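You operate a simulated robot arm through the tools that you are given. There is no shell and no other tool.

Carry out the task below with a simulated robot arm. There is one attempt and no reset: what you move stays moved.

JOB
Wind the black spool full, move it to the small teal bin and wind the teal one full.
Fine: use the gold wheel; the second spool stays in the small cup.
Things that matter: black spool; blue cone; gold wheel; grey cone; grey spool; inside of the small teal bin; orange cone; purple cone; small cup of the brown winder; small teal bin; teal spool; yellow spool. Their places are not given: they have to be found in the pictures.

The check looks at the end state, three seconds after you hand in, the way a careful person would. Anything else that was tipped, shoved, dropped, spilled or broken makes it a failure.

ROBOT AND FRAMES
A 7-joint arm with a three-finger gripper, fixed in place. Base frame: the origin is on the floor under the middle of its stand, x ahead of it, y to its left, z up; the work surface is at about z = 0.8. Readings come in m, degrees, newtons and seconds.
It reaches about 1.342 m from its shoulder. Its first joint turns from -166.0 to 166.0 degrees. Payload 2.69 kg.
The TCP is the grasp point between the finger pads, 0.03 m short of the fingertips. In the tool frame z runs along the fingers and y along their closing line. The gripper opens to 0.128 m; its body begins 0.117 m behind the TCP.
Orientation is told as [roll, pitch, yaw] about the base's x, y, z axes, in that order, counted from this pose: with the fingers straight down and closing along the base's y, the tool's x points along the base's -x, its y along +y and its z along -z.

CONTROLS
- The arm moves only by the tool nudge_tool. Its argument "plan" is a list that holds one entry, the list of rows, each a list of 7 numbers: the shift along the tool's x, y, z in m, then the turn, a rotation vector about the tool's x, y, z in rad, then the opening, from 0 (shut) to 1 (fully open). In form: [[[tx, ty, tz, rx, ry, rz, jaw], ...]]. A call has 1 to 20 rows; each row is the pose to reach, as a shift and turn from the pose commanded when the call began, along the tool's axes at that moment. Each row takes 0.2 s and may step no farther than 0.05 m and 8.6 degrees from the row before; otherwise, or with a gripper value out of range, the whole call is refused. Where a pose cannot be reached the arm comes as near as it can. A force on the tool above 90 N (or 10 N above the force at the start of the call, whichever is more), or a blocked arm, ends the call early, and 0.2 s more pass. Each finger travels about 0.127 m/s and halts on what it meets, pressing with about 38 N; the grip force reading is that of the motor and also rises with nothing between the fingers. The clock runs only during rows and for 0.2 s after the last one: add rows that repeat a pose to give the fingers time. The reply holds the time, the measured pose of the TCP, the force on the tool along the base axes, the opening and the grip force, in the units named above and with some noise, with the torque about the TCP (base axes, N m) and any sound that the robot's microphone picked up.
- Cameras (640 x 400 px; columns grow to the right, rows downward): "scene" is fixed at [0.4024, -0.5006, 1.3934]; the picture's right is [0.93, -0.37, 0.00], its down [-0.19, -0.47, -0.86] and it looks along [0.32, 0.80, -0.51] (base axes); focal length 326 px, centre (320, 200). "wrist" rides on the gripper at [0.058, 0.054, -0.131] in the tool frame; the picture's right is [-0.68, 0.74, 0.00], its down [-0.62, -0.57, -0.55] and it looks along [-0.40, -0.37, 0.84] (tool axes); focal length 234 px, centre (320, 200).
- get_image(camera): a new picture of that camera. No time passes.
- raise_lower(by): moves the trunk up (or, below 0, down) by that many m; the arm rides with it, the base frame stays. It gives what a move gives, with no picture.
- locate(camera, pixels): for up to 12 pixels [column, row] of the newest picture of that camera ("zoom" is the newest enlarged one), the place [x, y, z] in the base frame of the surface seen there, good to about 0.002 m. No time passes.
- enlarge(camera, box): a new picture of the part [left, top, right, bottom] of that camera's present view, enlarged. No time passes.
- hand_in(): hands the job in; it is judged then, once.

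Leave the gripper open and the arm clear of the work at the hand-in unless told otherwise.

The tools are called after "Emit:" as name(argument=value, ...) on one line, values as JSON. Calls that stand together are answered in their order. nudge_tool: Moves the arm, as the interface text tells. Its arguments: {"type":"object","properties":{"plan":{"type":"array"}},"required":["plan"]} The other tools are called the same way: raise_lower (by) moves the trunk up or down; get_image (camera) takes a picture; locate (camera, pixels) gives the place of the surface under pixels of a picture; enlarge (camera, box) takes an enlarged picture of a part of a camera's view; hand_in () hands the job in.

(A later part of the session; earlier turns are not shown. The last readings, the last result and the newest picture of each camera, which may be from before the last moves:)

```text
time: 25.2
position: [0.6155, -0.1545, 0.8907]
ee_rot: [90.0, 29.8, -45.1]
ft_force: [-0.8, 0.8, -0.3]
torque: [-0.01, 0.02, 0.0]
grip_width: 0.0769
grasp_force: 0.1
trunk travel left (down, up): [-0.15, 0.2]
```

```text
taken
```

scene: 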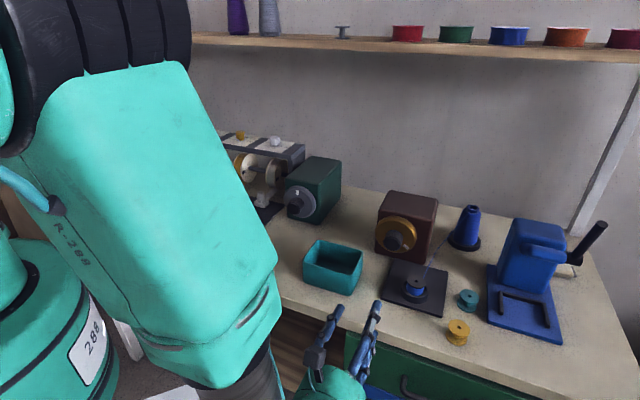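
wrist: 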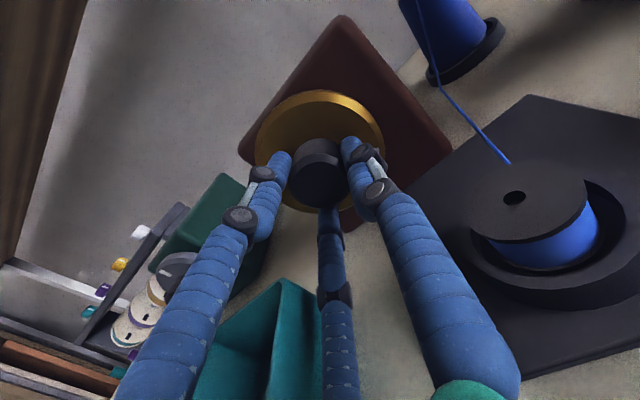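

The wheel is released and the arm is clear. I'll raise the tool straight up 0.25 m, and zoom on the cup and spool for grasp planning.

Emit:
nudge_tool(plan=[[[0.0156, 0.0271, 0, 0, 0, 0, 0.6], [0.0312, 0.0541, 0, 0, 0, 0, 0.6], [0.0469, 0.0812, 0, 0, 0, 0, 0.6], [0.0625, 0.1082, 0, 0, 0, 0, 0.6], [0.0781, 0.1353, 0, 0, 0, 0, 0.6], [0.0937, 0.1624, 0, 0, 0, 0, 0.6], [0.1094, 0.1894, 0, 0, 0, 0, 0.6], [0.125, 0.2165, 0, 0, 0, 0, 0.6]]])

Emit:
enlarge(camera="scene", box=[395, 262, 439, 306])

Emit:
locate(camera="zoom", pixels=[[188, 225], [205, 225], [300, 335], [300, 312], [412, 265], [395, 270], [250, 320], [360, 325], [200, 260], [420, 290], [300, 380], [345, 360]])

```text
time: 27.0
position: [0.6153, -0.1525, 1.1386]
ee_rot: [90.0, 29.9, -45.0]
ft_force: [-0.1, 0.3, 0.2]
torque: [-0.02, -0.01, 0.01]
grip_width: 0.0768
grasp_force: 0.0
trunk travel left (down, up): [-0.15, 0.2]
```

```text
9.09 times, centred on (417, 284) of scene
```

zoom: 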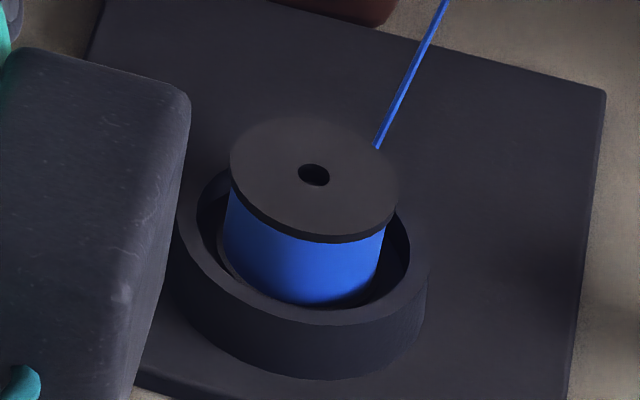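

```text
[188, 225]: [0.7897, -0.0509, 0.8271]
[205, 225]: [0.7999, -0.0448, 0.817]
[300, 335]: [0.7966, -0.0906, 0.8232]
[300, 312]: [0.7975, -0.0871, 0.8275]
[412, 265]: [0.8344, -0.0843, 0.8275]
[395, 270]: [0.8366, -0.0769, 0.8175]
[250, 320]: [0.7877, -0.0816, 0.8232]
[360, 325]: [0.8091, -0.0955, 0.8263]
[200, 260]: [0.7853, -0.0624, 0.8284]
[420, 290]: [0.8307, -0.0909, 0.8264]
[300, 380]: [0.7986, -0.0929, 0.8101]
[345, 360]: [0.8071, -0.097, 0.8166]
```

I'll measure the bin precisely: zoom onto it in the scene picture.

Emit:
get_image(camera="scene")

Emit:
enlarge(camera="scene", box=[292, 230, 372, 310])

```text
taken
```

scene: 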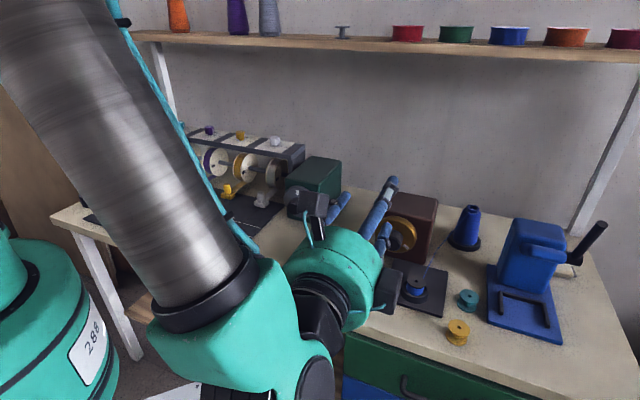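

```text
5.00 times, centred on (332, 270) of scene
```

zoom: 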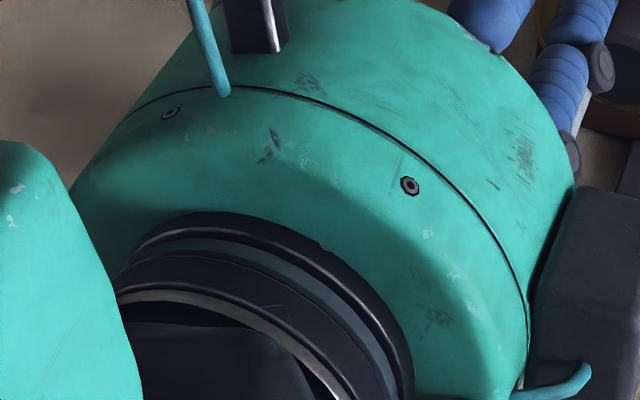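

The bin is hidden by the arm right now. Next I tilt the fingers straight down again and move to a point high above the black spool (0.815,-0.065), at z≈1.06.

Emit:
nudge_tool(plan=[[[-0.0091, -0.0025, 0.017, 0.1134, -0.0655, 0, 0.5], [-0.0181, -0.0049, 0.0339, 0.2267, -0.1309, 0, 0.5], [-0.0272, -0.0074, 0.0509, 0.3401, -0.1964, 0, 0.5], [-0.0363, -0.0099, 0.0678, 0.4534, -0.2618, 0, 0.5], [-0.0453, -0.0123, 0.0848, 0.5668, -0.3273, 0, 0.5], [-0.0544, -0.0148, 0.1017, 0.6802, -0.3927, 0, 0.5], [-0.0635, -0.0173, 0.1187, 0.7935, -0.4582, 0, 0.5], [-0.0725, -0.0197, 0.1356, 0.9069, -0.5236, 0, 0.5], [-0.0816, -0.0222, 0.1526, 1.0202, -0.5891, 0, 0.5], [-0.0907, -0.0247, 0.1695, 1.1336, -0.6545, 0, 0.5], [-0.0997, -0.0271, 0.1865, 1.247, -0.72, 0, 0.5], [-0.1088, -0.0296, 0.2034, 1.3603, -0.7854, 0, 0.5], [-0.1088, -0.0296, 0.2034, 1.3603, -0.7854, 0, 0.5]]])

Emit:
get_image(camera="scene")

Emit:
get_image(camera="wrist")

```text
time: 29.8
position: [0.8151, -0.0658, 1.0609]
ee_rot: [-0.1, -0.3, -75.1]
ft_force: [0.8, 0.2, -0.8]
torque: [-0.09, 0.04, 0.0]
grip_width: 0.0642
grasp_force: 0.1
trunk travel left (down, up): [-0.15, 0.2]
```

```text
taken
```

scene: 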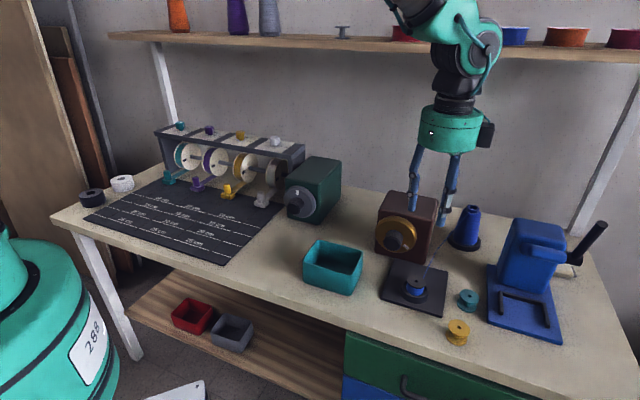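

```text
taken
```

wrist: 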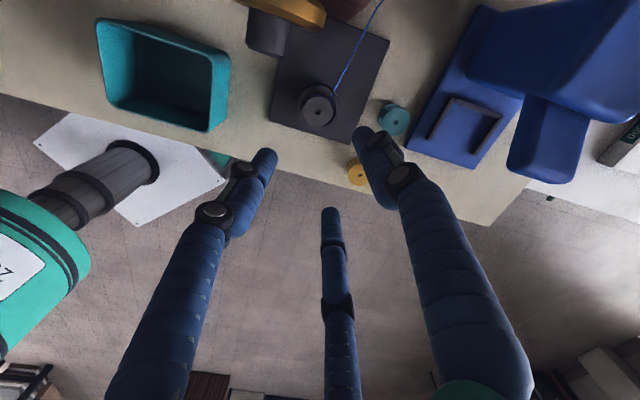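

The gripper is above the spool, fingers down. From the wrist picture I'll locate the spool's top ((318,105)), the bin's rim corners and the teal spool ((393,117)).

Emit:
enlarge(camera="wrist", box=[250, 40, 450, 200])

Emit:
locate(camera="zoom", pixels=[[231, 175], [200, 180], [262, 170], [231, 155], [231, 198], [215, 215], [260, 130], [190, 165], [416, 140], [395, 140], [437, 140], [416, 128]])

Emit:
locate(camera="wrist", pixels=[[97, 20], [229, 57], [208, 131], [106, 95], [160, 70], [180, 95], [140, 80], [104, 24], [222, 60], [204, 124], [112, 93], [165, 110]])

```text
2.50 times, centred on (350, 120) of wrist
```

zoom: 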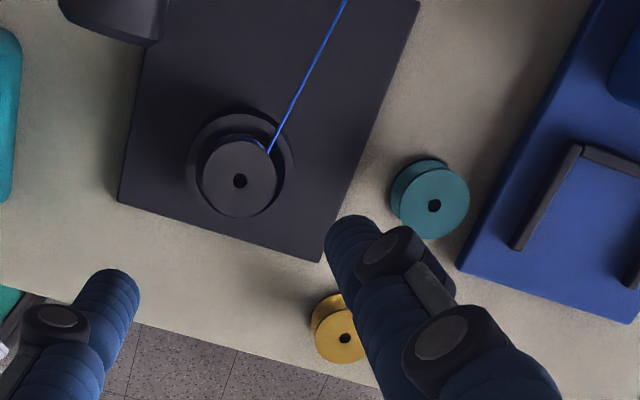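

```text
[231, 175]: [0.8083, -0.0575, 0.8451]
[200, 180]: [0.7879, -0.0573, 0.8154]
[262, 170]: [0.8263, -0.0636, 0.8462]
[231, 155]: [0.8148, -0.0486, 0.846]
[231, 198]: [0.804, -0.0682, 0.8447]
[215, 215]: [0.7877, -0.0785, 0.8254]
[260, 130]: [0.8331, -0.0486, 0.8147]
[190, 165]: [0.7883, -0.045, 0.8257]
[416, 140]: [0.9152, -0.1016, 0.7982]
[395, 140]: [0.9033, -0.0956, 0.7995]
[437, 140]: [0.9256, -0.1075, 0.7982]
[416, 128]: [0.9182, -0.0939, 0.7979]
```

```text
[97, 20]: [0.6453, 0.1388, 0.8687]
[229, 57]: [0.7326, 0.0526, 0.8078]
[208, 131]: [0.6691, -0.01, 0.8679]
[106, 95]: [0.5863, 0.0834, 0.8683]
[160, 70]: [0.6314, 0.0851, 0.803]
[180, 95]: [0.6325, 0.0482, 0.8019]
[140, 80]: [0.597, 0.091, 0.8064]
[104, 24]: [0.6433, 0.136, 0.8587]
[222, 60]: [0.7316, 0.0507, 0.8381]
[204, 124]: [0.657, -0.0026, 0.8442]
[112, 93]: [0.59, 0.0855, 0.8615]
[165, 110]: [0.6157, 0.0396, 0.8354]
```

The wrist-based place of the spool's centre is about (0.812,-0.062); the earlier knob grip showed the wrist camera's readings to be the truer ones. The thread leaves the spool toward ~+x at 15–25°, the knob is toward +y, so I'll roll the fingers by −45° (tool z) to have them at base angles 60°/180°/300°, and go down to z≈0.95.

Emit:
nudge_tool(plan=[[[0.001, -0.0005, 0.01, 0, 0, -0.1122, 0.5], [0.002, -0.001, 0.03, 0, 0, -0.2244, 0.5], [0.003, -0.0015, 0.05, 0, 0, -0.3366, 0.5], [0.004, -0.002, 0.07, 0, 0, -0.4488, 0.5], [0.004, -0.002, 0.09, 0, 0, -0.561, 0.5], [0.004, -0.002, 0.1, 0, 0, -0.6732, 0.5], [0.004, -0.002, 0.11, 0, 0, -0.7854, 0.5], [0.004, -0.002, 0.11, 0, 0, -0.7854, 0.5]]])

Emit:
get_image(camera="wrist")

Emit:
enlarge(camera="scene", box=[350, 120, 510, 320])

```text
time: 31.6
position: [0.8132, -0.0631, 0.9498]
ee_rot: [0.0, -0.1, -29.9]
ft_force: [0.2, 0.0, -0.6]
torque: [0.01, 0.02, 0.02]
grip_width: 0.0639
grasp_force: 0.0
trunk travel left (down, up): [-0.15, 0.2]
```

```text
taken
```

wrist: 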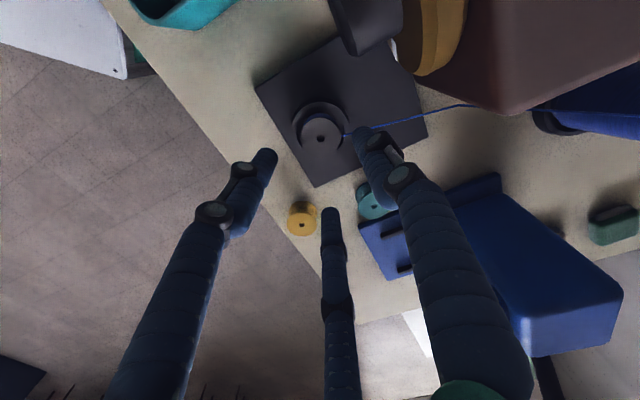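

```text
2.00 times, centred on (430, 220) of scene
```

zoom: 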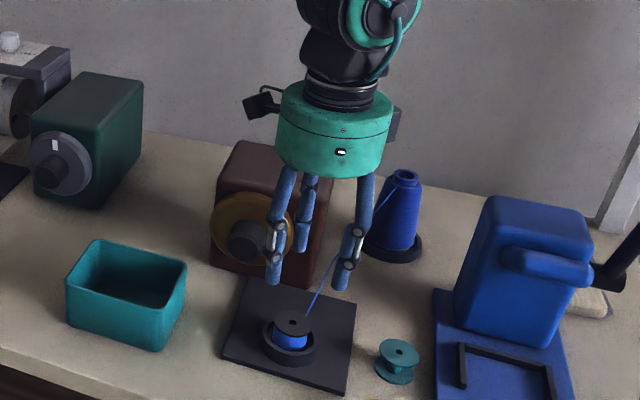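

I refine the spool centre with a zoom on the wrist view around (320,135).

Emit:
enlarge(camera="wrist", box=[280, 95, 360, 175])

```text
5.00 times, centred on (320, 135) of wrist
```

zoom: 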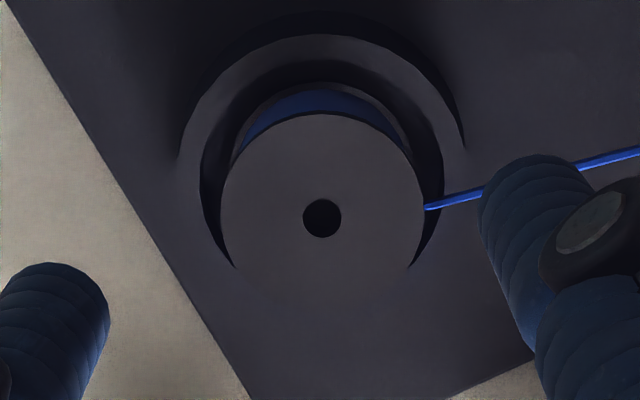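

Emit:
locate(camera="zoom", pixels=[[240, 218], [405, 218], [322, 135], [322, 302], [265, 160], [380, 276], [265, 276], [380, 160], [425, 208], [470, 198], [600, 160], [322, 218]])

```text
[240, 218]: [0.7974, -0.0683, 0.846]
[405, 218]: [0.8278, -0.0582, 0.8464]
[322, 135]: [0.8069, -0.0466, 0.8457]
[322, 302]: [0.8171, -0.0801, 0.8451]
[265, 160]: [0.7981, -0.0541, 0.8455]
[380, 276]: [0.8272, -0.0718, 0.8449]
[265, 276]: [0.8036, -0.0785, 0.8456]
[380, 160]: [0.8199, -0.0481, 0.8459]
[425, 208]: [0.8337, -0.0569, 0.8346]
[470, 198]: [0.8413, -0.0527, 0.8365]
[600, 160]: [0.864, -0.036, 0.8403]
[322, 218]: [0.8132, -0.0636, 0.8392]
```

Spool centre is (0.8122,-0.0632), its top at z≈0.846, cup rim at ≈0.826. I descend to TCP z≈0.862 (fingertips ≈0.832, just above the cup rim), fingers still open at 0.064.

Emit:
nudge_tool(plan=[[[0.0009, -0.0005, 0.02, 0, 0, 0, 0.5], [0.0009, -0.0005, 0.04, 0, 0, 0, 0.5], [0.0009, -0.0005, 0.06, 0, 0, 0, 0.5], [0.0009, -0.0005, 0.078, 0, 0, 0, 0.5], [0.0009, -0.0005, 0.089, 0, 0, 0, 0.5], [0.0009, -0.0005, 0.089, 0, 0, 0, 0.5]]])

Emit:
get_image(camera="wrist")

Emit:
enlarge(camera="scene", box=[370, 210, 470, 320])

```text
time: 33.0
position: [0.8115, -0.0635, 0.8631]
ee_rot: [0.1, -0.2, -30.1]
ft_force: [-0.5, 0.5, -0.2]
torque: [-0.01, -0.01, -0.02]
grip_width: 0.0639
grasp_force: 0.1
trunk travel left (down, up): [-0.15, 0.2]
```

```text
taken
```

wrist: 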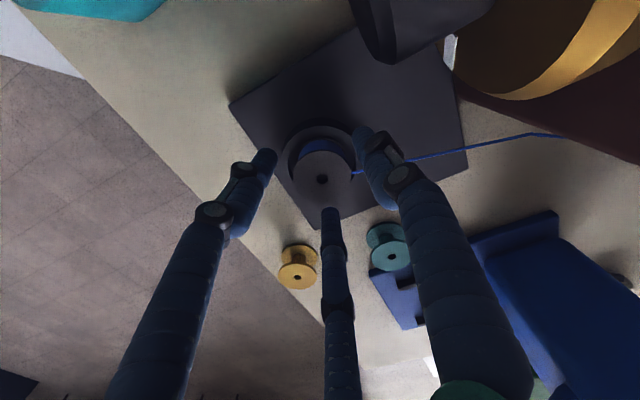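

```text
3.64 times, centred on (420, 265) of scene
```

zoom: 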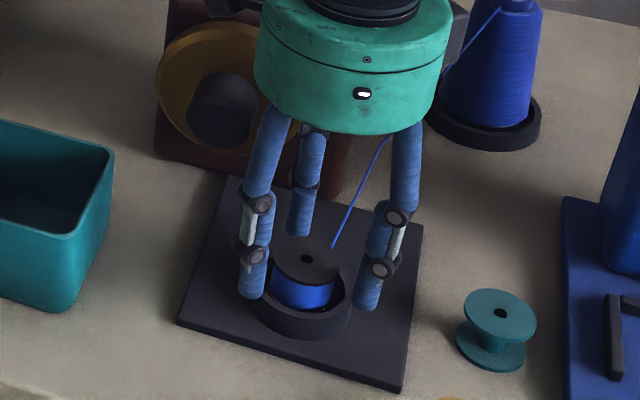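

The three fingers surround the upper flange with the thread clear of them. I close the fingers on the spool.

Emit:
nudge_tool(plan=[[[0, 0, 0, 0, 0, 0, 0.4], [0, 0, 0, 0, 0, 0, 0.3], [0, 0, 0, 0, 0, 0, 0.2], [0, 0, 0, 0, 0, 0, 0.2], [0, 0, 0, 0, 0, 0, 0.2]]])

Emit:
get_image(camera="wrist")

Emit:
enlarge(camera="scene", box=[370, 210, 470, 320])

```text
time: 34.2
position: [0.8119, -0.0643, 0.8634]
ee_rot: [0.0, -0.1, -29.9]
ft_force: [-0.5, 0.7, 1.0]
torque: [0.0, -0.01, 0.01]
grip_width: 0.0397
grasp_force: 38.1
trunk travel left (down, up): [-0.15, 0.2]
```

```text
taken
```

wrist: 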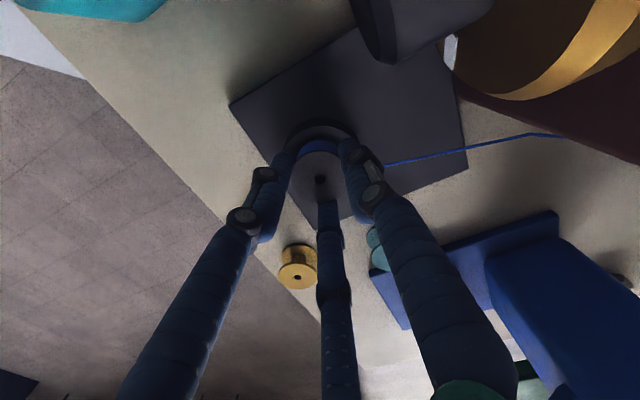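

```text
3.64 times, centred on (420, 265) of scene
```

zoom: 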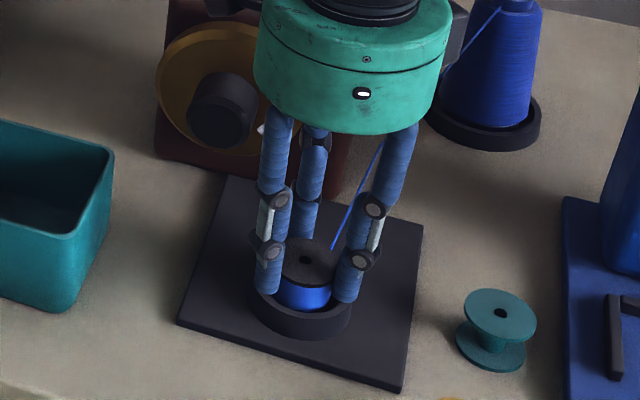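

Gripped at 0.0397 (the flange's width), well centred with no side force. I lift 3 cm gently and check the thread and forces.

Emit:
nudge_tool(plan=[[[0, 0, -0.006, 0, 0, 0, 0.2], [0, 0, -0.014, 0, 0, 0, 0.2], [0, 0, -0.022, 0, 0, 0, 0.2], [0, 0, -0.03, 0, 0, 0, 0.2], [0, 0, -0.03, 0, 0, 0, 0.2]]])

Emit:
enlarge(camera="scene", box=[370, 190, 490, 310])

```text
time: 35.4
position: [0.8118, -0.0632, 0.8916]
ee_rot: [0.0, 0.0, -30.1]
ft_force: [0.0, 0.3, -0.1]
torque: [0.0, -0.01, 0.0]
grip_width: 0.0397
grasp_force: 38.4
trunk travel left (down, up): [-0.15, 0.2]
```

```text
3.33 times, centred on (430, 250) of scene
```

zoom: 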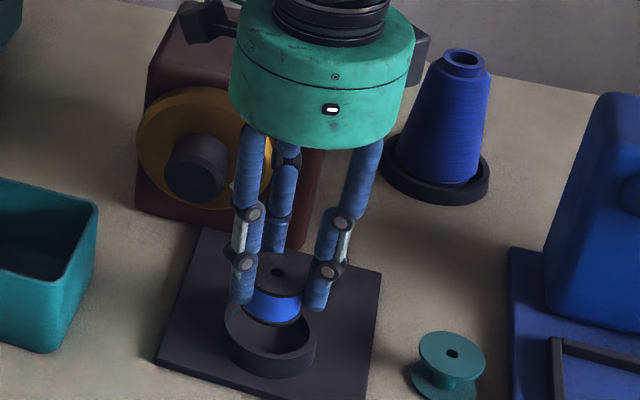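

The spool came out upright and the thread has let go of it. Now I lift to z≈1.0 and carry it over the bin (centre about (0.655,0.063)), rolling +15° so that one finger points along the bin's narrow direction.

Emit:
nudge_tool(plan=[[[0, 0, -0.03, 0, 0, 0, 0.2], [0, 0, -0.06, 0, 0, 0, 0.2], [0, 0, -0.09, 0, 0, 0, 0.2], [0, 0, -0.108, 0, 0, 0, 0.2], [0.0287, 0.004, -0.108, 0, 0, 0.04, 0.2], [0.0574, 0.0079, -0.108, 0, 0, 0.08, 0.2], [0.0861, 0.0119, -0.108, 0, 0, 0.12, 0.2], [0.1147, 0.0158, -0.108, 0, 0, 0.16, 0.2], [0.1434, 0.0198, -0.108, 0, 0, 0.2, 0.2], [0.1721, 0.0237, -0.108, 0, 0, 0.24, 0.2], [0.2008, 0.0277, -0.108, 0, 0, 0.2618, 0.2], [0.2008, 0.0277, -0.108, 0, 0, 0.2618, 0.2]]])

Emit:
get_image(camera="wrist")

Emit:
get_image(camera="scene")

```text
time: 38.0
position: [0.6492, 0.0631, 0.9982]
ee_rot: [0.0, -0.2, -45.1]
ft_force: [-0.2, 1.1, 0.4]
torque: [-0.03, -0.05, 0.02]
grip_width: 0.0395
grasp_force: 37.8
trunk travel left (down, up): [-0.15, 0.2]
```

```text
taken
```

wrist: 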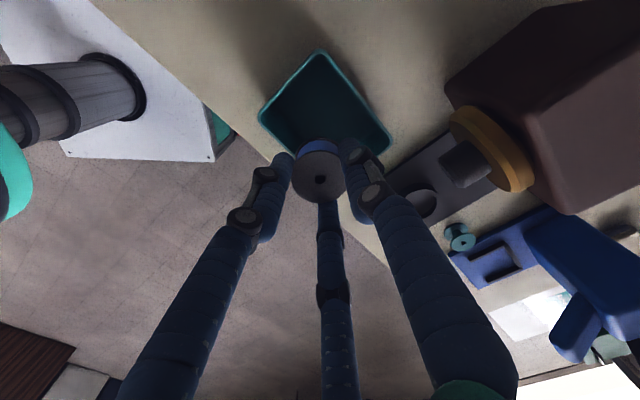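

```text
taken
```

scene: 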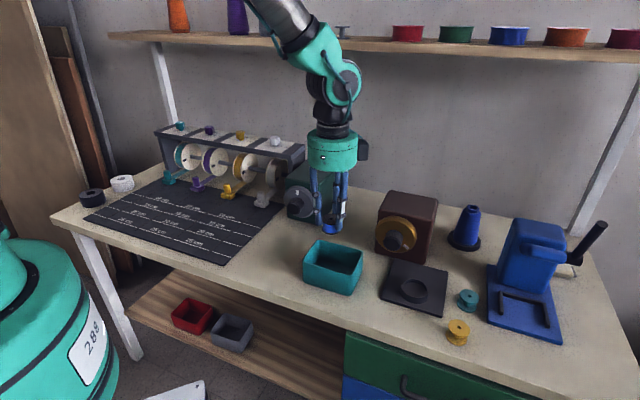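

I hold the spool above the bin. I'll zoom into the bin in both views to measure its inner edges.

Emit:
enlarge(camera="wrist", box=[245, 40, 405, 200])

Emit:
locate(camera="zoom", pixels=[[58, 200], [66, 198], [190, 42], [190, 52], [355, 270], [345, 268], [110, 130], [118, 136], [270, 150], [262, 155], [200, 130], [130, 180]])

Emit:
enlarge(camera="scene", box=[292, 225, 372, 305])

Emit:
locate(camera="zoom", pixels=[[120, 75], [60, 180], [70, 175], [300, 235], [300, 225], [375, 110], [365, 112], [270, 92], [265, 100], [200, 215], [200, 200], [240, 150]])

```text
2.50 times, centred on (325, 120) of wrist
```

zoom: 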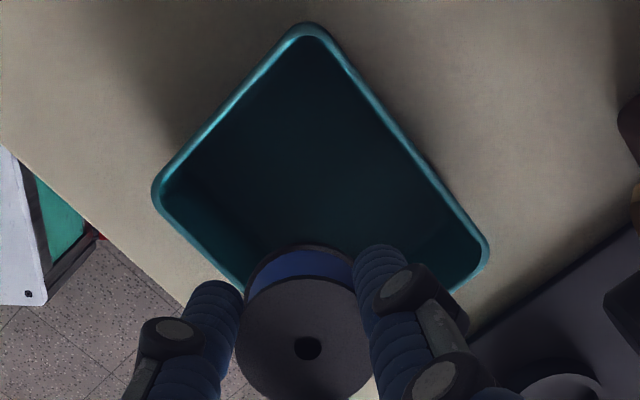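

```text
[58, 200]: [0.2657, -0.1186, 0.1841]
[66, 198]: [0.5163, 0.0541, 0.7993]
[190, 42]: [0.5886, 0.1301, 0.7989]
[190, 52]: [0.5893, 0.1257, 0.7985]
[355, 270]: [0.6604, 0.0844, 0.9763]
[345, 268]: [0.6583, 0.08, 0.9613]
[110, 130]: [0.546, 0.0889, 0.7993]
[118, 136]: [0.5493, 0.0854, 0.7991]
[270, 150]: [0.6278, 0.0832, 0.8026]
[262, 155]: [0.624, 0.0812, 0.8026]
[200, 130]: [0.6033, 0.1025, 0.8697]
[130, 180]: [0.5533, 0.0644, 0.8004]
```

```text
5.00 times, centred on (332, 265) of scene
```

zoom: 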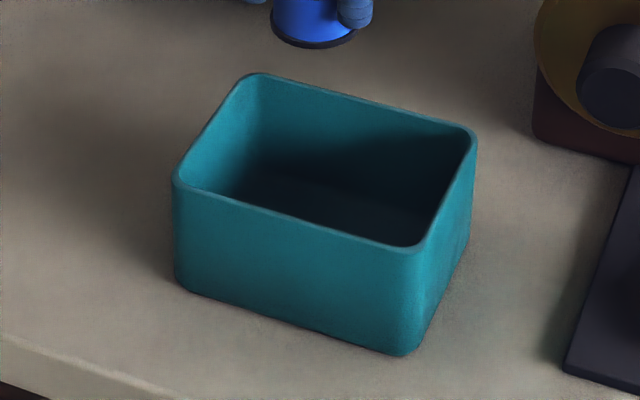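

```text
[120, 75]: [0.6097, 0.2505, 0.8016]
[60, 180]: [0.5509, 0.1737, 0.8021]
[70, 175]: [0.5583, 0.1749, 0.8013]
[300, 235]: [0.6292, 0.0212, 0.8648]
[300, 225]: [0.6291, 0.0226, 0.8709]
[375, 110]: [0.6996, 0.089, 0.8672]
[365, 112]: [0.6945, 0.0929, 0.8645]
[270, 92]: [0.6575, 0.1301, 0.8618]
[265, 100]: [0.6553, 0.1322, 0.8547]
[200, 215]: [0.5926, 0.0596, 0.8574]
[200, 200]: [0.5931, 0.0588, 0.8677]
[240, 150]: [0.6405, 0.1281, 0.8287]
```

I'll locate rim points properly on this scene zoom (front rim near (300,216), back rim near (360,101), left (214,128), right (445,190)), then on the wrist zoom.

Emit:
locate(camera="zoom", pixels=[[300, 217], [230, 197], [370, 237], [360, 102], [300, 88], [430, 119], [213, 128], [195, 152], [446, 190], [458, 160], [320, 190], [330, 130]])

Emit:
enlarge(camera="wrist", box=[245, 40, 405, 200])

Emit:
locate(camera="zoom", pixels=[[156, 192], [304, 26], [487, 250], [200, 240], [230, 105], [385, 115], [430, 170], [300, 200], [320, 60], [190, 190], [450, 250], [220, 250]])

```text
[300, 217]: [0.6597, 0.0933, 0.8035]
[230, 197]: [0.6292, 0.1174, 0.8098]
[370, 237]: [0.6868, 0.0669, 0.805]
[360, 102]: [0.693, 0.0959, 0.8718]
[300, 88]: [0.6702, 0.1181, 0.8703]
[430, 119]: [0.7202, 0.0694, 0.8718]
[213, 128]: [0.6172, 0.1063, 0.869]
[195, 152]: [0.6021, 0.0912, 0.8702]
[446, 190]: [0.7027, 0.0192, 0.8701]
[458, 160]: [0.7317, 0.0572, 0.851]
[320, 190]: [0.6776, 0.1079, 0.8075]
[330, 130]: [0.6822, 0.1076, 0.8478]
```

```text
2.50 times, centred on (325, 120) of wrist
```

zoom: 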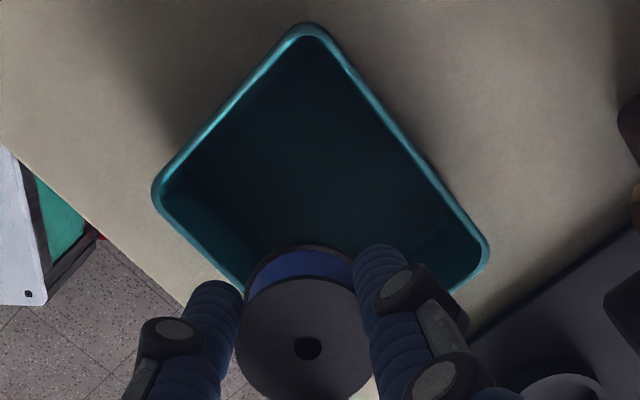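

```text
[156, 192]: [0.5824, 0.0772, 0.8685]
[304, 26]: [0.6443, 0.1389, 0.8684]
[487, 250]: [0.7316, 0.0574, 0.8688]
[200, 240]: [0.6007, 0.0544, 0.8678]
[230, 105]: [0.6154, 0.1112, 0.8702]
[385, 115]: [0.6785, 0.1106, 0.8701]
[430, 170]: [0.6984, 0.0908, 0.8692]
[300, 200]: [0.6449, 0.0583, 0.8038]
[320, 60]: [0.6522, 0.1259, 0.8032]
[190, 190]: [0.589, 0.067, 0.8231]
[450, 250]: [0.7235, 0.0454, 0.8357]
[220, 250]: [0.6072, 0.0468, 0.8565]
```

The bin's inside spans about 0.089 m by 0.117 m, floor z≈0.803, rim 0.869, so the fingers fit. I shift 3.5 mm toward the front and lower the spool to TCP z≈0.856 (its bottom ~4 mm above the floor).

Emit:
nudge_tool(plan=[[[0, -0.0035, 0.02, 0, 0, 0, 0.2], [0, -0.0035, 0.045, 0, 0, 0, 0.2], [0, -0.0035, 0.07, 0, 0, 0, 0.2], [0, -0.0035, 0.095, 0, 0, 0, 0.2], [0, -0.0035, 0.115, 0, 0, 0, 0.2], [0, -0.0035, 0.13, 0, 0, 0, 0.2], [0, -0.0035, 0.14, 0, 0, 0, 0.2], [0, -0.0035, 0.1445, 0, 0, 0, 0.2], [0, -0.0035, 0.1445, 0, 0, 0, 0.2]]])

Emit:
get_image(camera="wrist")

Emit:
enlarge(camera="scene", box=[282, 205, 382, 305])

```text
time: 40.0
position: [0.6483, 0.0576, 0.8559]
ee_rot: [0.0, -0.2, -45.0]
ft_force: [-0.6, 0.5, -0.6]
torque: [0.02, 0.0, 0.01]
grip_width: 0.0395
grasp_force: 38.1
trunk travel left (down, up): [-0.15, 0.2]
```

```text
taken
```

wrist: 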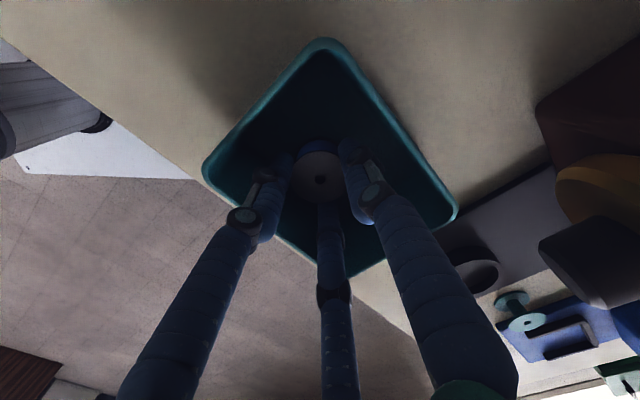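

```text
4.00 times, centred on (332, 255) of scene
```

zoom: 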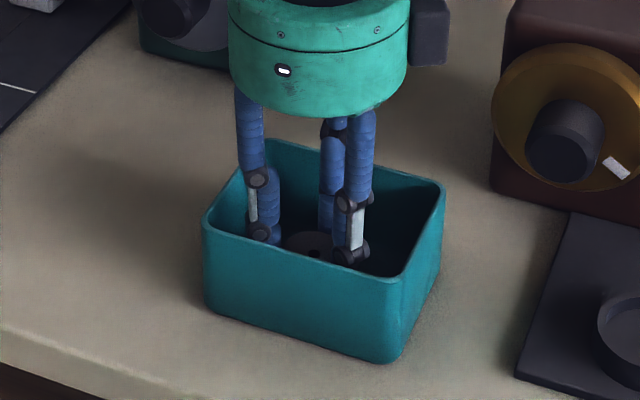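

The spool hangs inside the bin with the fingers clear of the walls and no contact force. I lower 3 mm more in 1 mm steps and read the force.

Emit:
nudge_tool(plan=[[[0, 0, 0.001, 0, 0, 0, 0.2], [0, 0, 0.002, 0, 0, 0, 0.2], [0, 0, 0.003, 0, 0, 0, 0.2], [0, 0, 0.003, 0, 0, 0, 0.2]]])

```text
time: 41.0
position: [0.6471, 0.0578, 0.8521]
ee_rot: [0.0, -0.2, -45.1]
ft_force: [-0.5, 0.5, 0.2]
torque: [0.0, -0.02, -0.02]
grip_width: 0.0398
grasp_force: 37.8
trunk travel left (down, up): [-0.15, 0.2]
```

No contact yet. I go down another 2 mm in small steps.

Emit:
nudge_tool(plan=[[[0, 0, 0.001, 0, 0, 0, 0.2], [0, 0, 0.002, 0, 0, 0, 0.2], [0, 0, 0.002, 0, 0, 0, 0.2]]])

```text
time: 41.8
position: [0.6488, 0.0578, 0.8492]
ee_rot: [0.0, -0.2, -45.0]
ft_force: [-0.7, -0.4, 6.6]
torque: [-0.08, 0.07, 0.03]
grip_width: 0.0397
grasp_force: 37.9
trunk travel left (down, up): [-0.15, 0.2]
```

Contact with the bin floor (6.6 N up). I open the fingers only slightly (to ~0.05 m), then lift straight up.

Emit:
nudge_tool(plan=[[[0, 0, -0.0005, 0, 0, 0, 0.34], [0, 0, -0.0005, 0, 0, 0, 0.38], [0, 0, -0.0005, 0, 0, 0, 0.38], [0, 0, -0.0005, 0, 0, 0, 0.38]]])

Emit:
get_image(camera="wrist")

```text
time: 42.8
position: [0.6488, 0.0582, 0.85]
ee_rot: [0.0, -0.2, -45.1]
ft_force: [0.1, -0.4, 1.2]
torque: [0.01, 0.0, 0.02]
grip_width: 0.0486
grasp_force: 0.0
trunk travel left (down, up): [-0.15, 0.2]
```

```text
taken
```

wrist: 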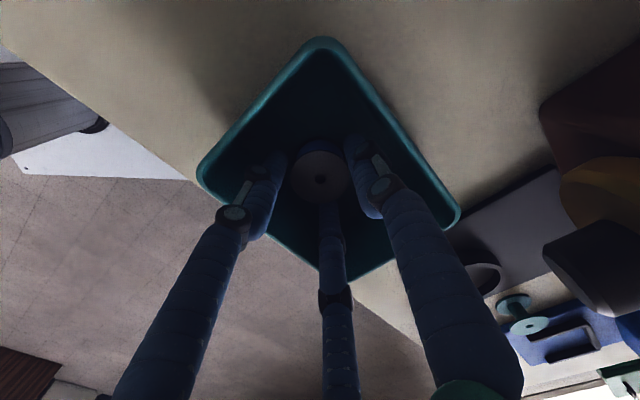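

The spool is free between the fingers and standing. I lift straight up 0.15 m.

Emit:
nudge_tool(plan=[[[0, 0, -0.015, 0, 0, 0, 0.38], [0, 0, -0.035, 0, 0, 0, 0.38], [0, 0, -0.06, 0, 0, 0, 0.38], [0, 0, -0.09, 0, 0, 0, 0.38], [0, 0, -0.12, 0, 0, 0, 0.45], [0, 0, -0.15, 0, 0, 0, 0.5], [0, 0, -0.15, 0, 0, 0, 0.5]]])

Emit:
get_image(camera="wrist")

Emit:
get_image(camera="scene")

```text
time: 44.4
position: [0.6491, 0.0574, 1.0034]
ee_rot: [0.0, -0.2, -45.1]
ft_force: [-0.1, 0.3, 0.2]
torque: [0.0, -0.02, -0.03]
grip_width: 0.0637
grasp_force: 0.0
trunk travel left (down, up): [-0.15, 0.2]
```

```text
taken
```

wrist: 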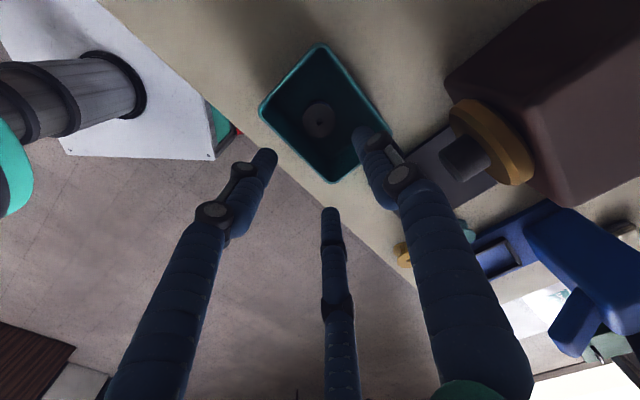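

```text
taken
```

scene: 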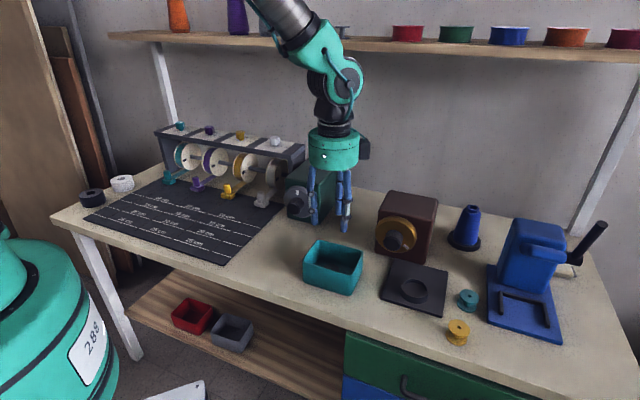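

The black spool stands in the bin. Next I move at z≈1.0 to above the teal spool (about (0.9075,-0.133)), rolling −15°.

Emit:
nudge_tool(plan=[[[-0.0353, 0.0052, 0, 0, 0, -0.0291, 0.5], [-0.0706, 0.0104, 0, 0, 0, -0.0582, 0.5], [-0.1059, 0.0156, 0, 0, 0, -0.0873, 0.5], [-0.1412, 0.0207, 0, 0, 0, -0.1164, 0.5], [-0.1766, 0.0259, 0, 0, 0, -0.1454, 0.5], [-0.2119, 0.0311, 0, 0, 0, -0.1745, 0.5], [-0.2472, 0.0363, 0, 0, 0, -0.2036, 0.5], [-0.2825, 0.0415, 0, 0, 0, -0.2327, 0.5], [-0.3178, 0.0467, 0, 0, 0, -0.2618, 0.5], [-0.3178, 0.0467, 0, 0, 0, -0.2618, 0.5]]])

Emit:
get_image(camera="wrist")

Emit:
get_image(camera="scene")

```text
time: 46.6
position: [0.9041, -0.1338, 0.9997]
ee_rot: [0.1, 0.0, -29.9]
ft_force: [0.3, -0.9, -0.3]
torque: [-0.01, 0.04, -0.01]
grip_width: 0.064
grasp_force: 0.1
trunk travel left (down, up): [-0.15, 0.2]
```

```text
taken
```

wrist: 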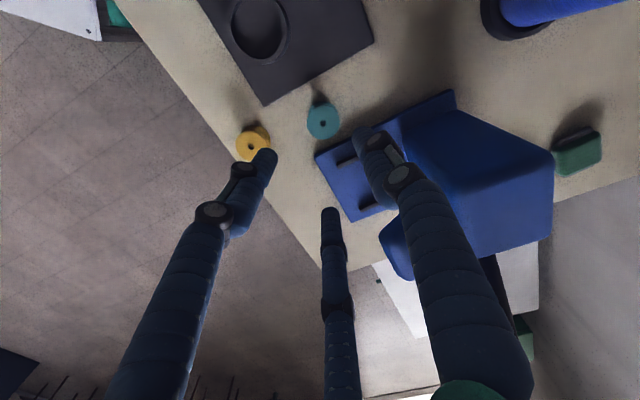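

```text
taken
```

scene: 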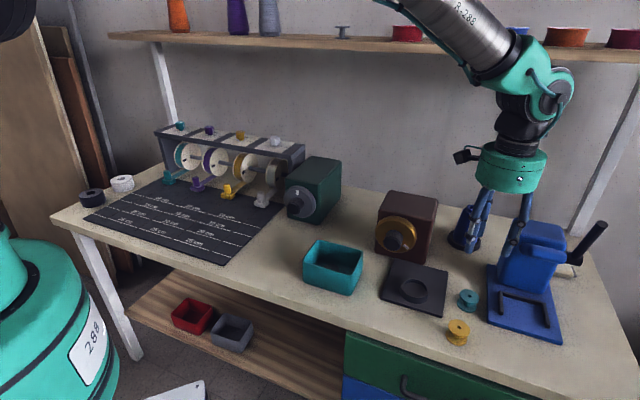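

I'll zoom on the teal spool in the wrist view and measure the blue device's extents, to know the clearances.

Emit:
enlarge(camera="wrist", box=[270, 80, 370, 180])

Emit:
locate(camera="scene", pixels=[[540, 230], [515, 222], [560, 240], [505, 255], [530, 270], [500, 280], [489, 270], [488, 320], [503, 300], [515, 240], [555, 262], [487, 300]])

Emit:
locate(camera="wrist", pixels=[[450, 92], [318, 157], [350, 220], [420, 110], [405, 150], [550, 155], [555, 235], [440, 250], [350, 158], [390, 235], [330, 155], [480, 130]])

```text
4.00 times, centred on (320, 130) of wrist
```

zoom: 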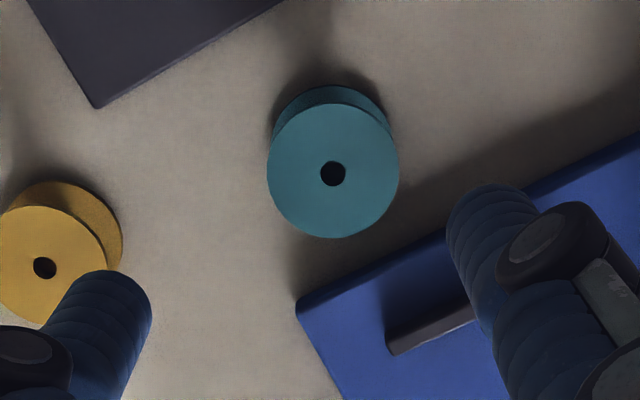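

```text
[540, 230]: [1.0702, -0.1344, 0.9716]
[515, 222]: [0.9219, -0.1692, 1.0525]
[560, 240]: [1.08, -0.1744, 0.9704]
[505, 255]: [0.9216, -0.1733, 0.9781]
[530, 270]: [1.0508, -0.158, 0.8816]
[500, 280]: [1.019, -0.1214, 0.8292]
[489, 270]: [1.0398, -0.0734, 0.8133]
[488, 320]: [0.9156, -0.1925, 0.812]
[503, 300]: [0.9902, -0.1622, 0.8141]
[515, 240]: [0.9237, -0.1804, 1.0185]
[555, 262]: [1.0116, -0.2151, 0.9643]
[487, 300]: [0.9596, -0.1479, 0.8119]
```

```text
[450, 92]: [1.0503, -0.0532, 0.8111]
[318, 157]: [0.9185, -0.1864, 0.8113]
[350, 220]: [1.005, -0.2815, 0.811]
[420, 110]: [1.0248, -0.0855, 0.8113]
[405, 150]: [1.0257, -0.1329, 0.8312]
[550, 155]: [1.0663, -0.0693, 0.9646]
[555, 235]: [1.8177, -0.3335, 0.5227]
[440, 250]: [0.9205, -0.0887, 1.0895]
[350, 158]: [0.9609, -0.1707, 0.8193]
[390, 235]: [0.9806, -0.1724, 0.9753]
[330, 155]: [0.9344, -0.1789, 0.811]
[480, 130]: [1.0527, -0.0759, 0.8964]
```

I'll measure the blue device's lever arm (wrist px around (385,235)–(410,275)) relative to where the gripper body will be, and the teal flange centre in the zoom.

Emit:
locate(camera="zoom", pixels=[[280, 172], [386, 172], [333, 118], [333, 226], [296, 135], [370, 210], [296, 210], [370, 135], [60, 275], [20, 240], [90, 105], [298, 300]])

Emit:
locate(camera="wrist", pixels=[[384, 232], [384, 245], [392, 262], [405, 276], [400, 230], [408, 215], [415, 240], [505, 260], [420, 180], [470, 200], [412, 130], [520, 200]])

Emit:
enlarge(camera="scene", box=[440, 130, 620, 350])

```text
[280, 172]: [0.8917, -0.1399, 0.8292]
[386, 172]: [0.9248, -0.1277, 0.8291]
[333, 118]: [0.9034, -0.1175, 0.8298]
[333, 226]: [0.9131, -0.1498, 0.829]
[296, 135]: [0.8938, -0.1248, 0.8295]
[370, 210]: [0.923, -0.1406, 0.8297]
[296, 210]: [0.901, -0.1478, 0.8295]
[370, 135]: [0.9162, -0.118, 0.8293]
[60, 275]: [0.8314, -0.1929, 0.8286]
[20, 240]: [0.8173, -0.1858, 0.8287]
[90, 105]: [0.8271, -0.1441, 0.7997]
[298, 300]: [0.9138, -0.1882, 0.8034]
```

```text
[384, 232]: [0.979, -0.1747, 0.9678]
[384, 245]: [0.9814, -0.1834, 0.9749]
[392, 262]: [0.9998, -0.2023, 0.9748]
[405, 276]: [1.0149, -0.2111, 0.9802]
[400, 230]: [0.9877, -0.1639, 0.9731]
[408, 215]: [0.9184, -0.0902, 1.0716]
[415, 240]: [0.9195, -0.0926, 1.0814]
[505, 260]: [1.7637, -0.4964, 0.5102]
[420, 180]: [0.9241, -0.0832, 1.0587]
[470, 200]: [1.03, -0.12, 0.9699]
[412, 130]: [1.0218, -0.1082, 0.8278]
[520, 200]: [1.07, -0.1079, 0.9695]
```

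```text
1.82 times, centred on (530, 240) of scene
```

zoom: 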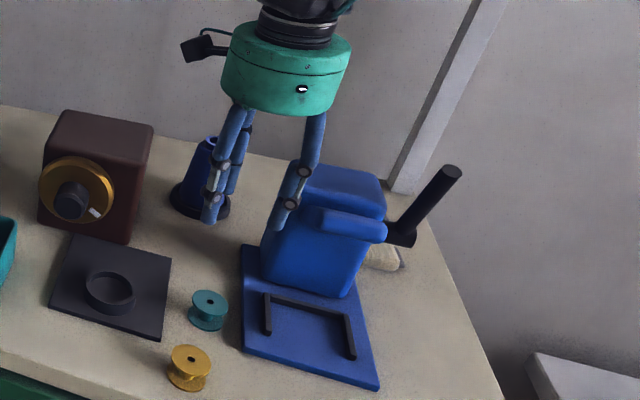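

Teal spool centre is (0.9083,-0.1334), top z≈0.829. The gripper's side block would come near the blue device at this roll, so I roll by −60° (tool z) to turn it away, staying at this height, and re-read the pose.

Emit:
nudge_tool(plan=[[[0, 0, 0, 0, 0, -0.131, 0.48], [0, 0, 0, 0, 0, -0.262, 0.48], [0, 0, 0, 0, 0, -0.393, 0.48], [0, 0, 0, 0, 0, -0.524, 0.48], [0, 0, 0, 0, 0, -0.655, 0.48], [0, 0, 0, 0, 0, -0.786, 0.48], [0, 0, 0, 0, 0, -0.917, 0.48], [0, 0, 0, 0, 0, -1.047, 0.48], [0, 0, 0, 0, 0, -1.047, 0.48]]])

Emit:
get_image(camera="wrist")

```text
time: 48.6
position: [0.9069, -0.1322, 1.0019]
ee_rot: [-0.1, 0.0, 30.2]
ft_force: [-0.4, 0.3, 0.1]
torque: [0.01, 0.0, 0.0]
grip_width: 0.0612
grasp_force: 0.0
trunk travel left (down, up): [-0.15, 0.2]
```

```text
taken
```

wrist: 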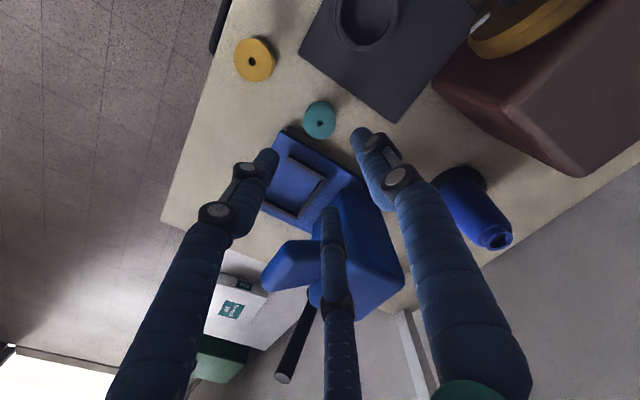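

I re-measure the teal spool's flange from this view (px (319,119)).

Emit:
enlarge(camera="wrist", box=[279, 79, 359, 159])

```text
5.00 times, centred on (319, 119) of wrist
```

zoom: 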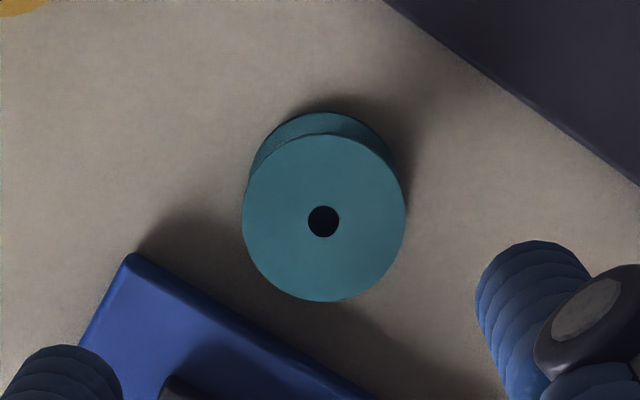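

Emit:
locate(camera="zoom", pixels=[[255, 218], [393, 218], [324, 150], [324, 286], [275, 170], [373, 266], [275, 266], [373, 170], [520, 290], [60, 370], [135, 260], [400, 60]])

```text
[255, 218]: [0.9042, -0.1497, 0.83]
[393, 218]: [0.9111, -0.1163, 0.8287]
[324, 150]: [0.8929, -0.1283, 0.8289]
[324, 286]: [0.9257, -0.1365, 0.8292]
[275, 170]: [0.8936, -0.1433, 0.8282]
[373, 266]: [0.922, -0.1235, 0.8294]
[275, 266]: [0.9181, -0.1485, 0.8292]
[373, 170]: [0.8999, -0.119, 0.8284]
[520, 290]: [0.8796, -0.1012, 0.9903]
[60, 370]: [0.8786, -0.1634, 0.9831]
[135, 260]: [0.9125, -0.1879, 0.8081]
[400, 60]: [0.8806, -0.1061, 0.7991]
```

The centre is (0.9084,-0.1331). I lower onto the teal spool to TCP z≈0.848 (fingertips ≈0.818, above the blue plate's 0.811), fingers at 0.061 open.

Emit:
nudge_tool(plan=[[[-0.0009, -0.0005, 0.03, 0, 0, 0, 0.48], [-0.0009, -0.0005, 0.06, 0, 0, 0, 0.48], [-0.0009, -0.0005, 0.09, 0, 0, 0, 0.48], [-0.0009, -0.0005, 0.115, 0, 0, 0, 0.48], [-0.0009, -0.0005, 0.135, 0, 0, 0, 0.48], [-0.0009, -0.0005, 0.147, 0, 0, 0, 0.48], [-0.0009, -0.0005, 0.1536, 0, 0, 0, 0.48], [-0.0009, -0.0005, 0.1536, 0, 0, 0, 0.48]]])

Emit:
get_image(camera="wrist")

Emit:
enlarge(camera="scene", box=[410, 210, 540, 340])

```text
time: 50.4
position: [0.9066, -0.1336, 0.8469]
ee_rot: [-0.2, 0.0, 30.0]
ft_force: [0.3, 0.0, -0.2]
torque: [-0.01, 0.01, 0.0]
grip_width: 0.0615
grasp_force: 0.2
trunk travel left (down, up): [-0.15, 0.2]
```

```text
taken
```

wrist: 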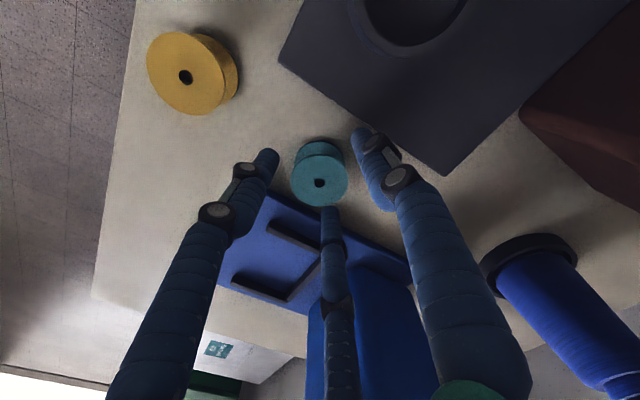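

```text
3.08 times, centred on (475, 275) of scene
```

zoom: 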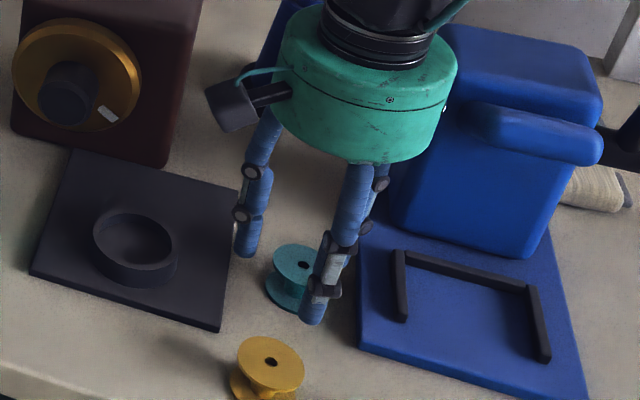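

The fingers surround the teal spool with nothing touched. I close on it.

Emit:
nudge_tool(plan=[[[0, 0, 0, 0, 0, 0, 0.38], [0, 0, 0, 0, 0, 0, 0.3], [0, 0, 0, 0, 0, 0, 0.2], [0, 0, 0, 0, 0, 0, 0.2], [0, 0, 0, 0, 0, 0, 0.2]]])

Emit:
get_image(camera="wrist")

```text
time: 51.6
position: [0.9049, -0.1332, 0.848]
ee_rot: [-0.1, -0.1, 30.0]
ft_force: [0.2, -0.3, -0.5]
torque: [0.05, -0.01, 0.0]
grip_width: 0.0398
grasp_force: 38.1
trunk travel left (down, up): [-0.15, 0.2]
```

```text
taken
```

wrist: 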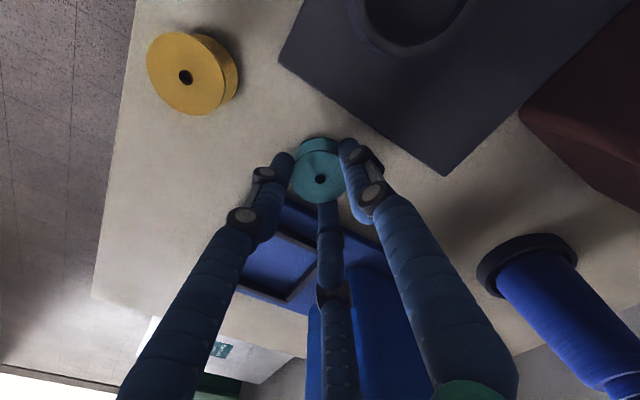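

Gripped at 0.0398. I lift to z≈0.98, then carry it to above the cup (0.8122,-0.0632) while rolling back +60°.

Emit:
nudge_tool(plan=[[[0, 0, -0.015, 0, 0, 0, 0.2], [0, 0, -0.045, 0, 0, 0, 0.2], [0, 0, -0.075, 0, 0, 0, 0.2], [0, 0, -0.105, 0, 0, 0, 0.2], [0, 0, -0.132, 0, 0, 0, 0.2], [0.0061, 0.0136, -0.132, 0, 0, 0.131, 0.2], [0.0121, 0.0272, -0.132, 0, 0, 0.262, 0.2], [0.0182, 0.0407, -0.132, 0, 0, 0.393, 0.2], [0.0243, 0.0543, -0.132, 0, 0, 0.524, 0.2], [0.0303, 0.0679, -0.132, 0, 0, 0.655, 0.2], [0.0364, 0.0815, -0.132, 0, 0, 0.786, 0.2], [0.0424, 0.095, -0.132, 0, 0, 0.917, 0.2], [0.0485, 0.1086, -0.132, 0, 0, 1.047, 0.2], [0.0485, 0.1086, -0.132, 0, 0, 1.047, 0.2]]])

Emit:
get_image(camera="wrist")

Emit:
get_image(camera="scene")

```text
time: 54.6
position: [0.8103, -0.0641, 0.9807]
ee_rot: [-0.1, -0.2, -30.2]
ft_force: [0.2, 0.4, -0.1]
torque: [-0.01, -0.02, -0.01]
grip_width: 0.0397
grasp_force: 37.5
trunk travel left (down, up): [-0.15, 0.2]
```

```text
taken
```

wrist: 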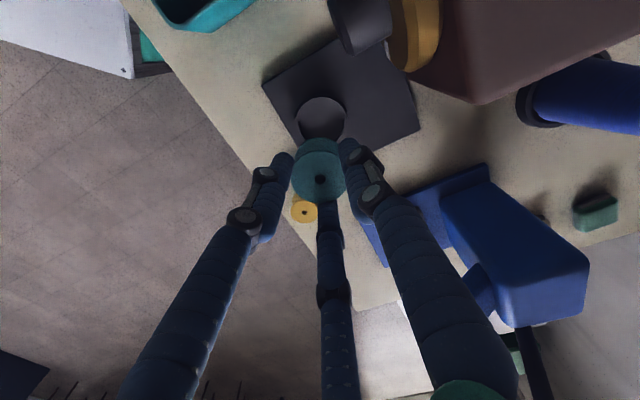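

```text
taken
```

scene: 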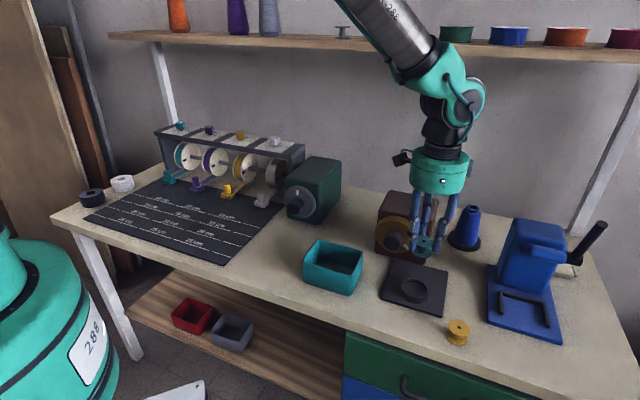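

I measure the empty cup's rim in both pictures: the scene view shows it free at (415,292).

Emit:
enlarge(camera="scene", box=[393, 268, 437, 312])

Emit:
enlarge(camera="wrist", box=[270, 75, 370, 175])

```text
9.09 times, centred on (415, 290) of scene
```

zoom: 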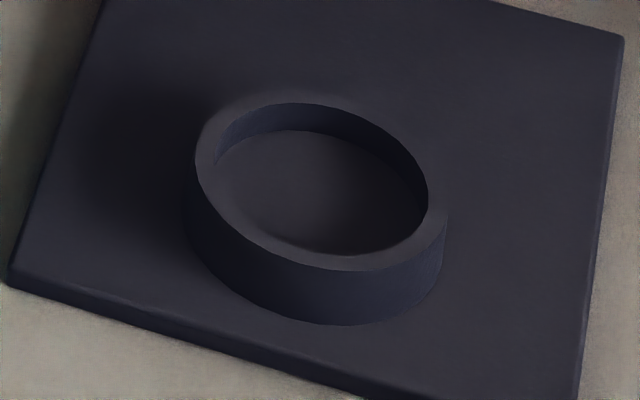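

```text
4.00 times, centred on (320, 125) of wrist
```

zoom: 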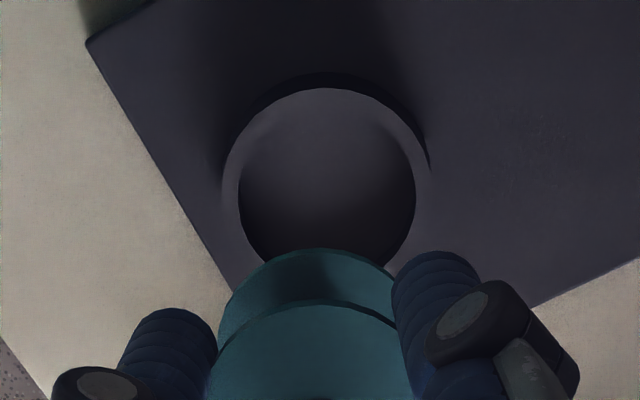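

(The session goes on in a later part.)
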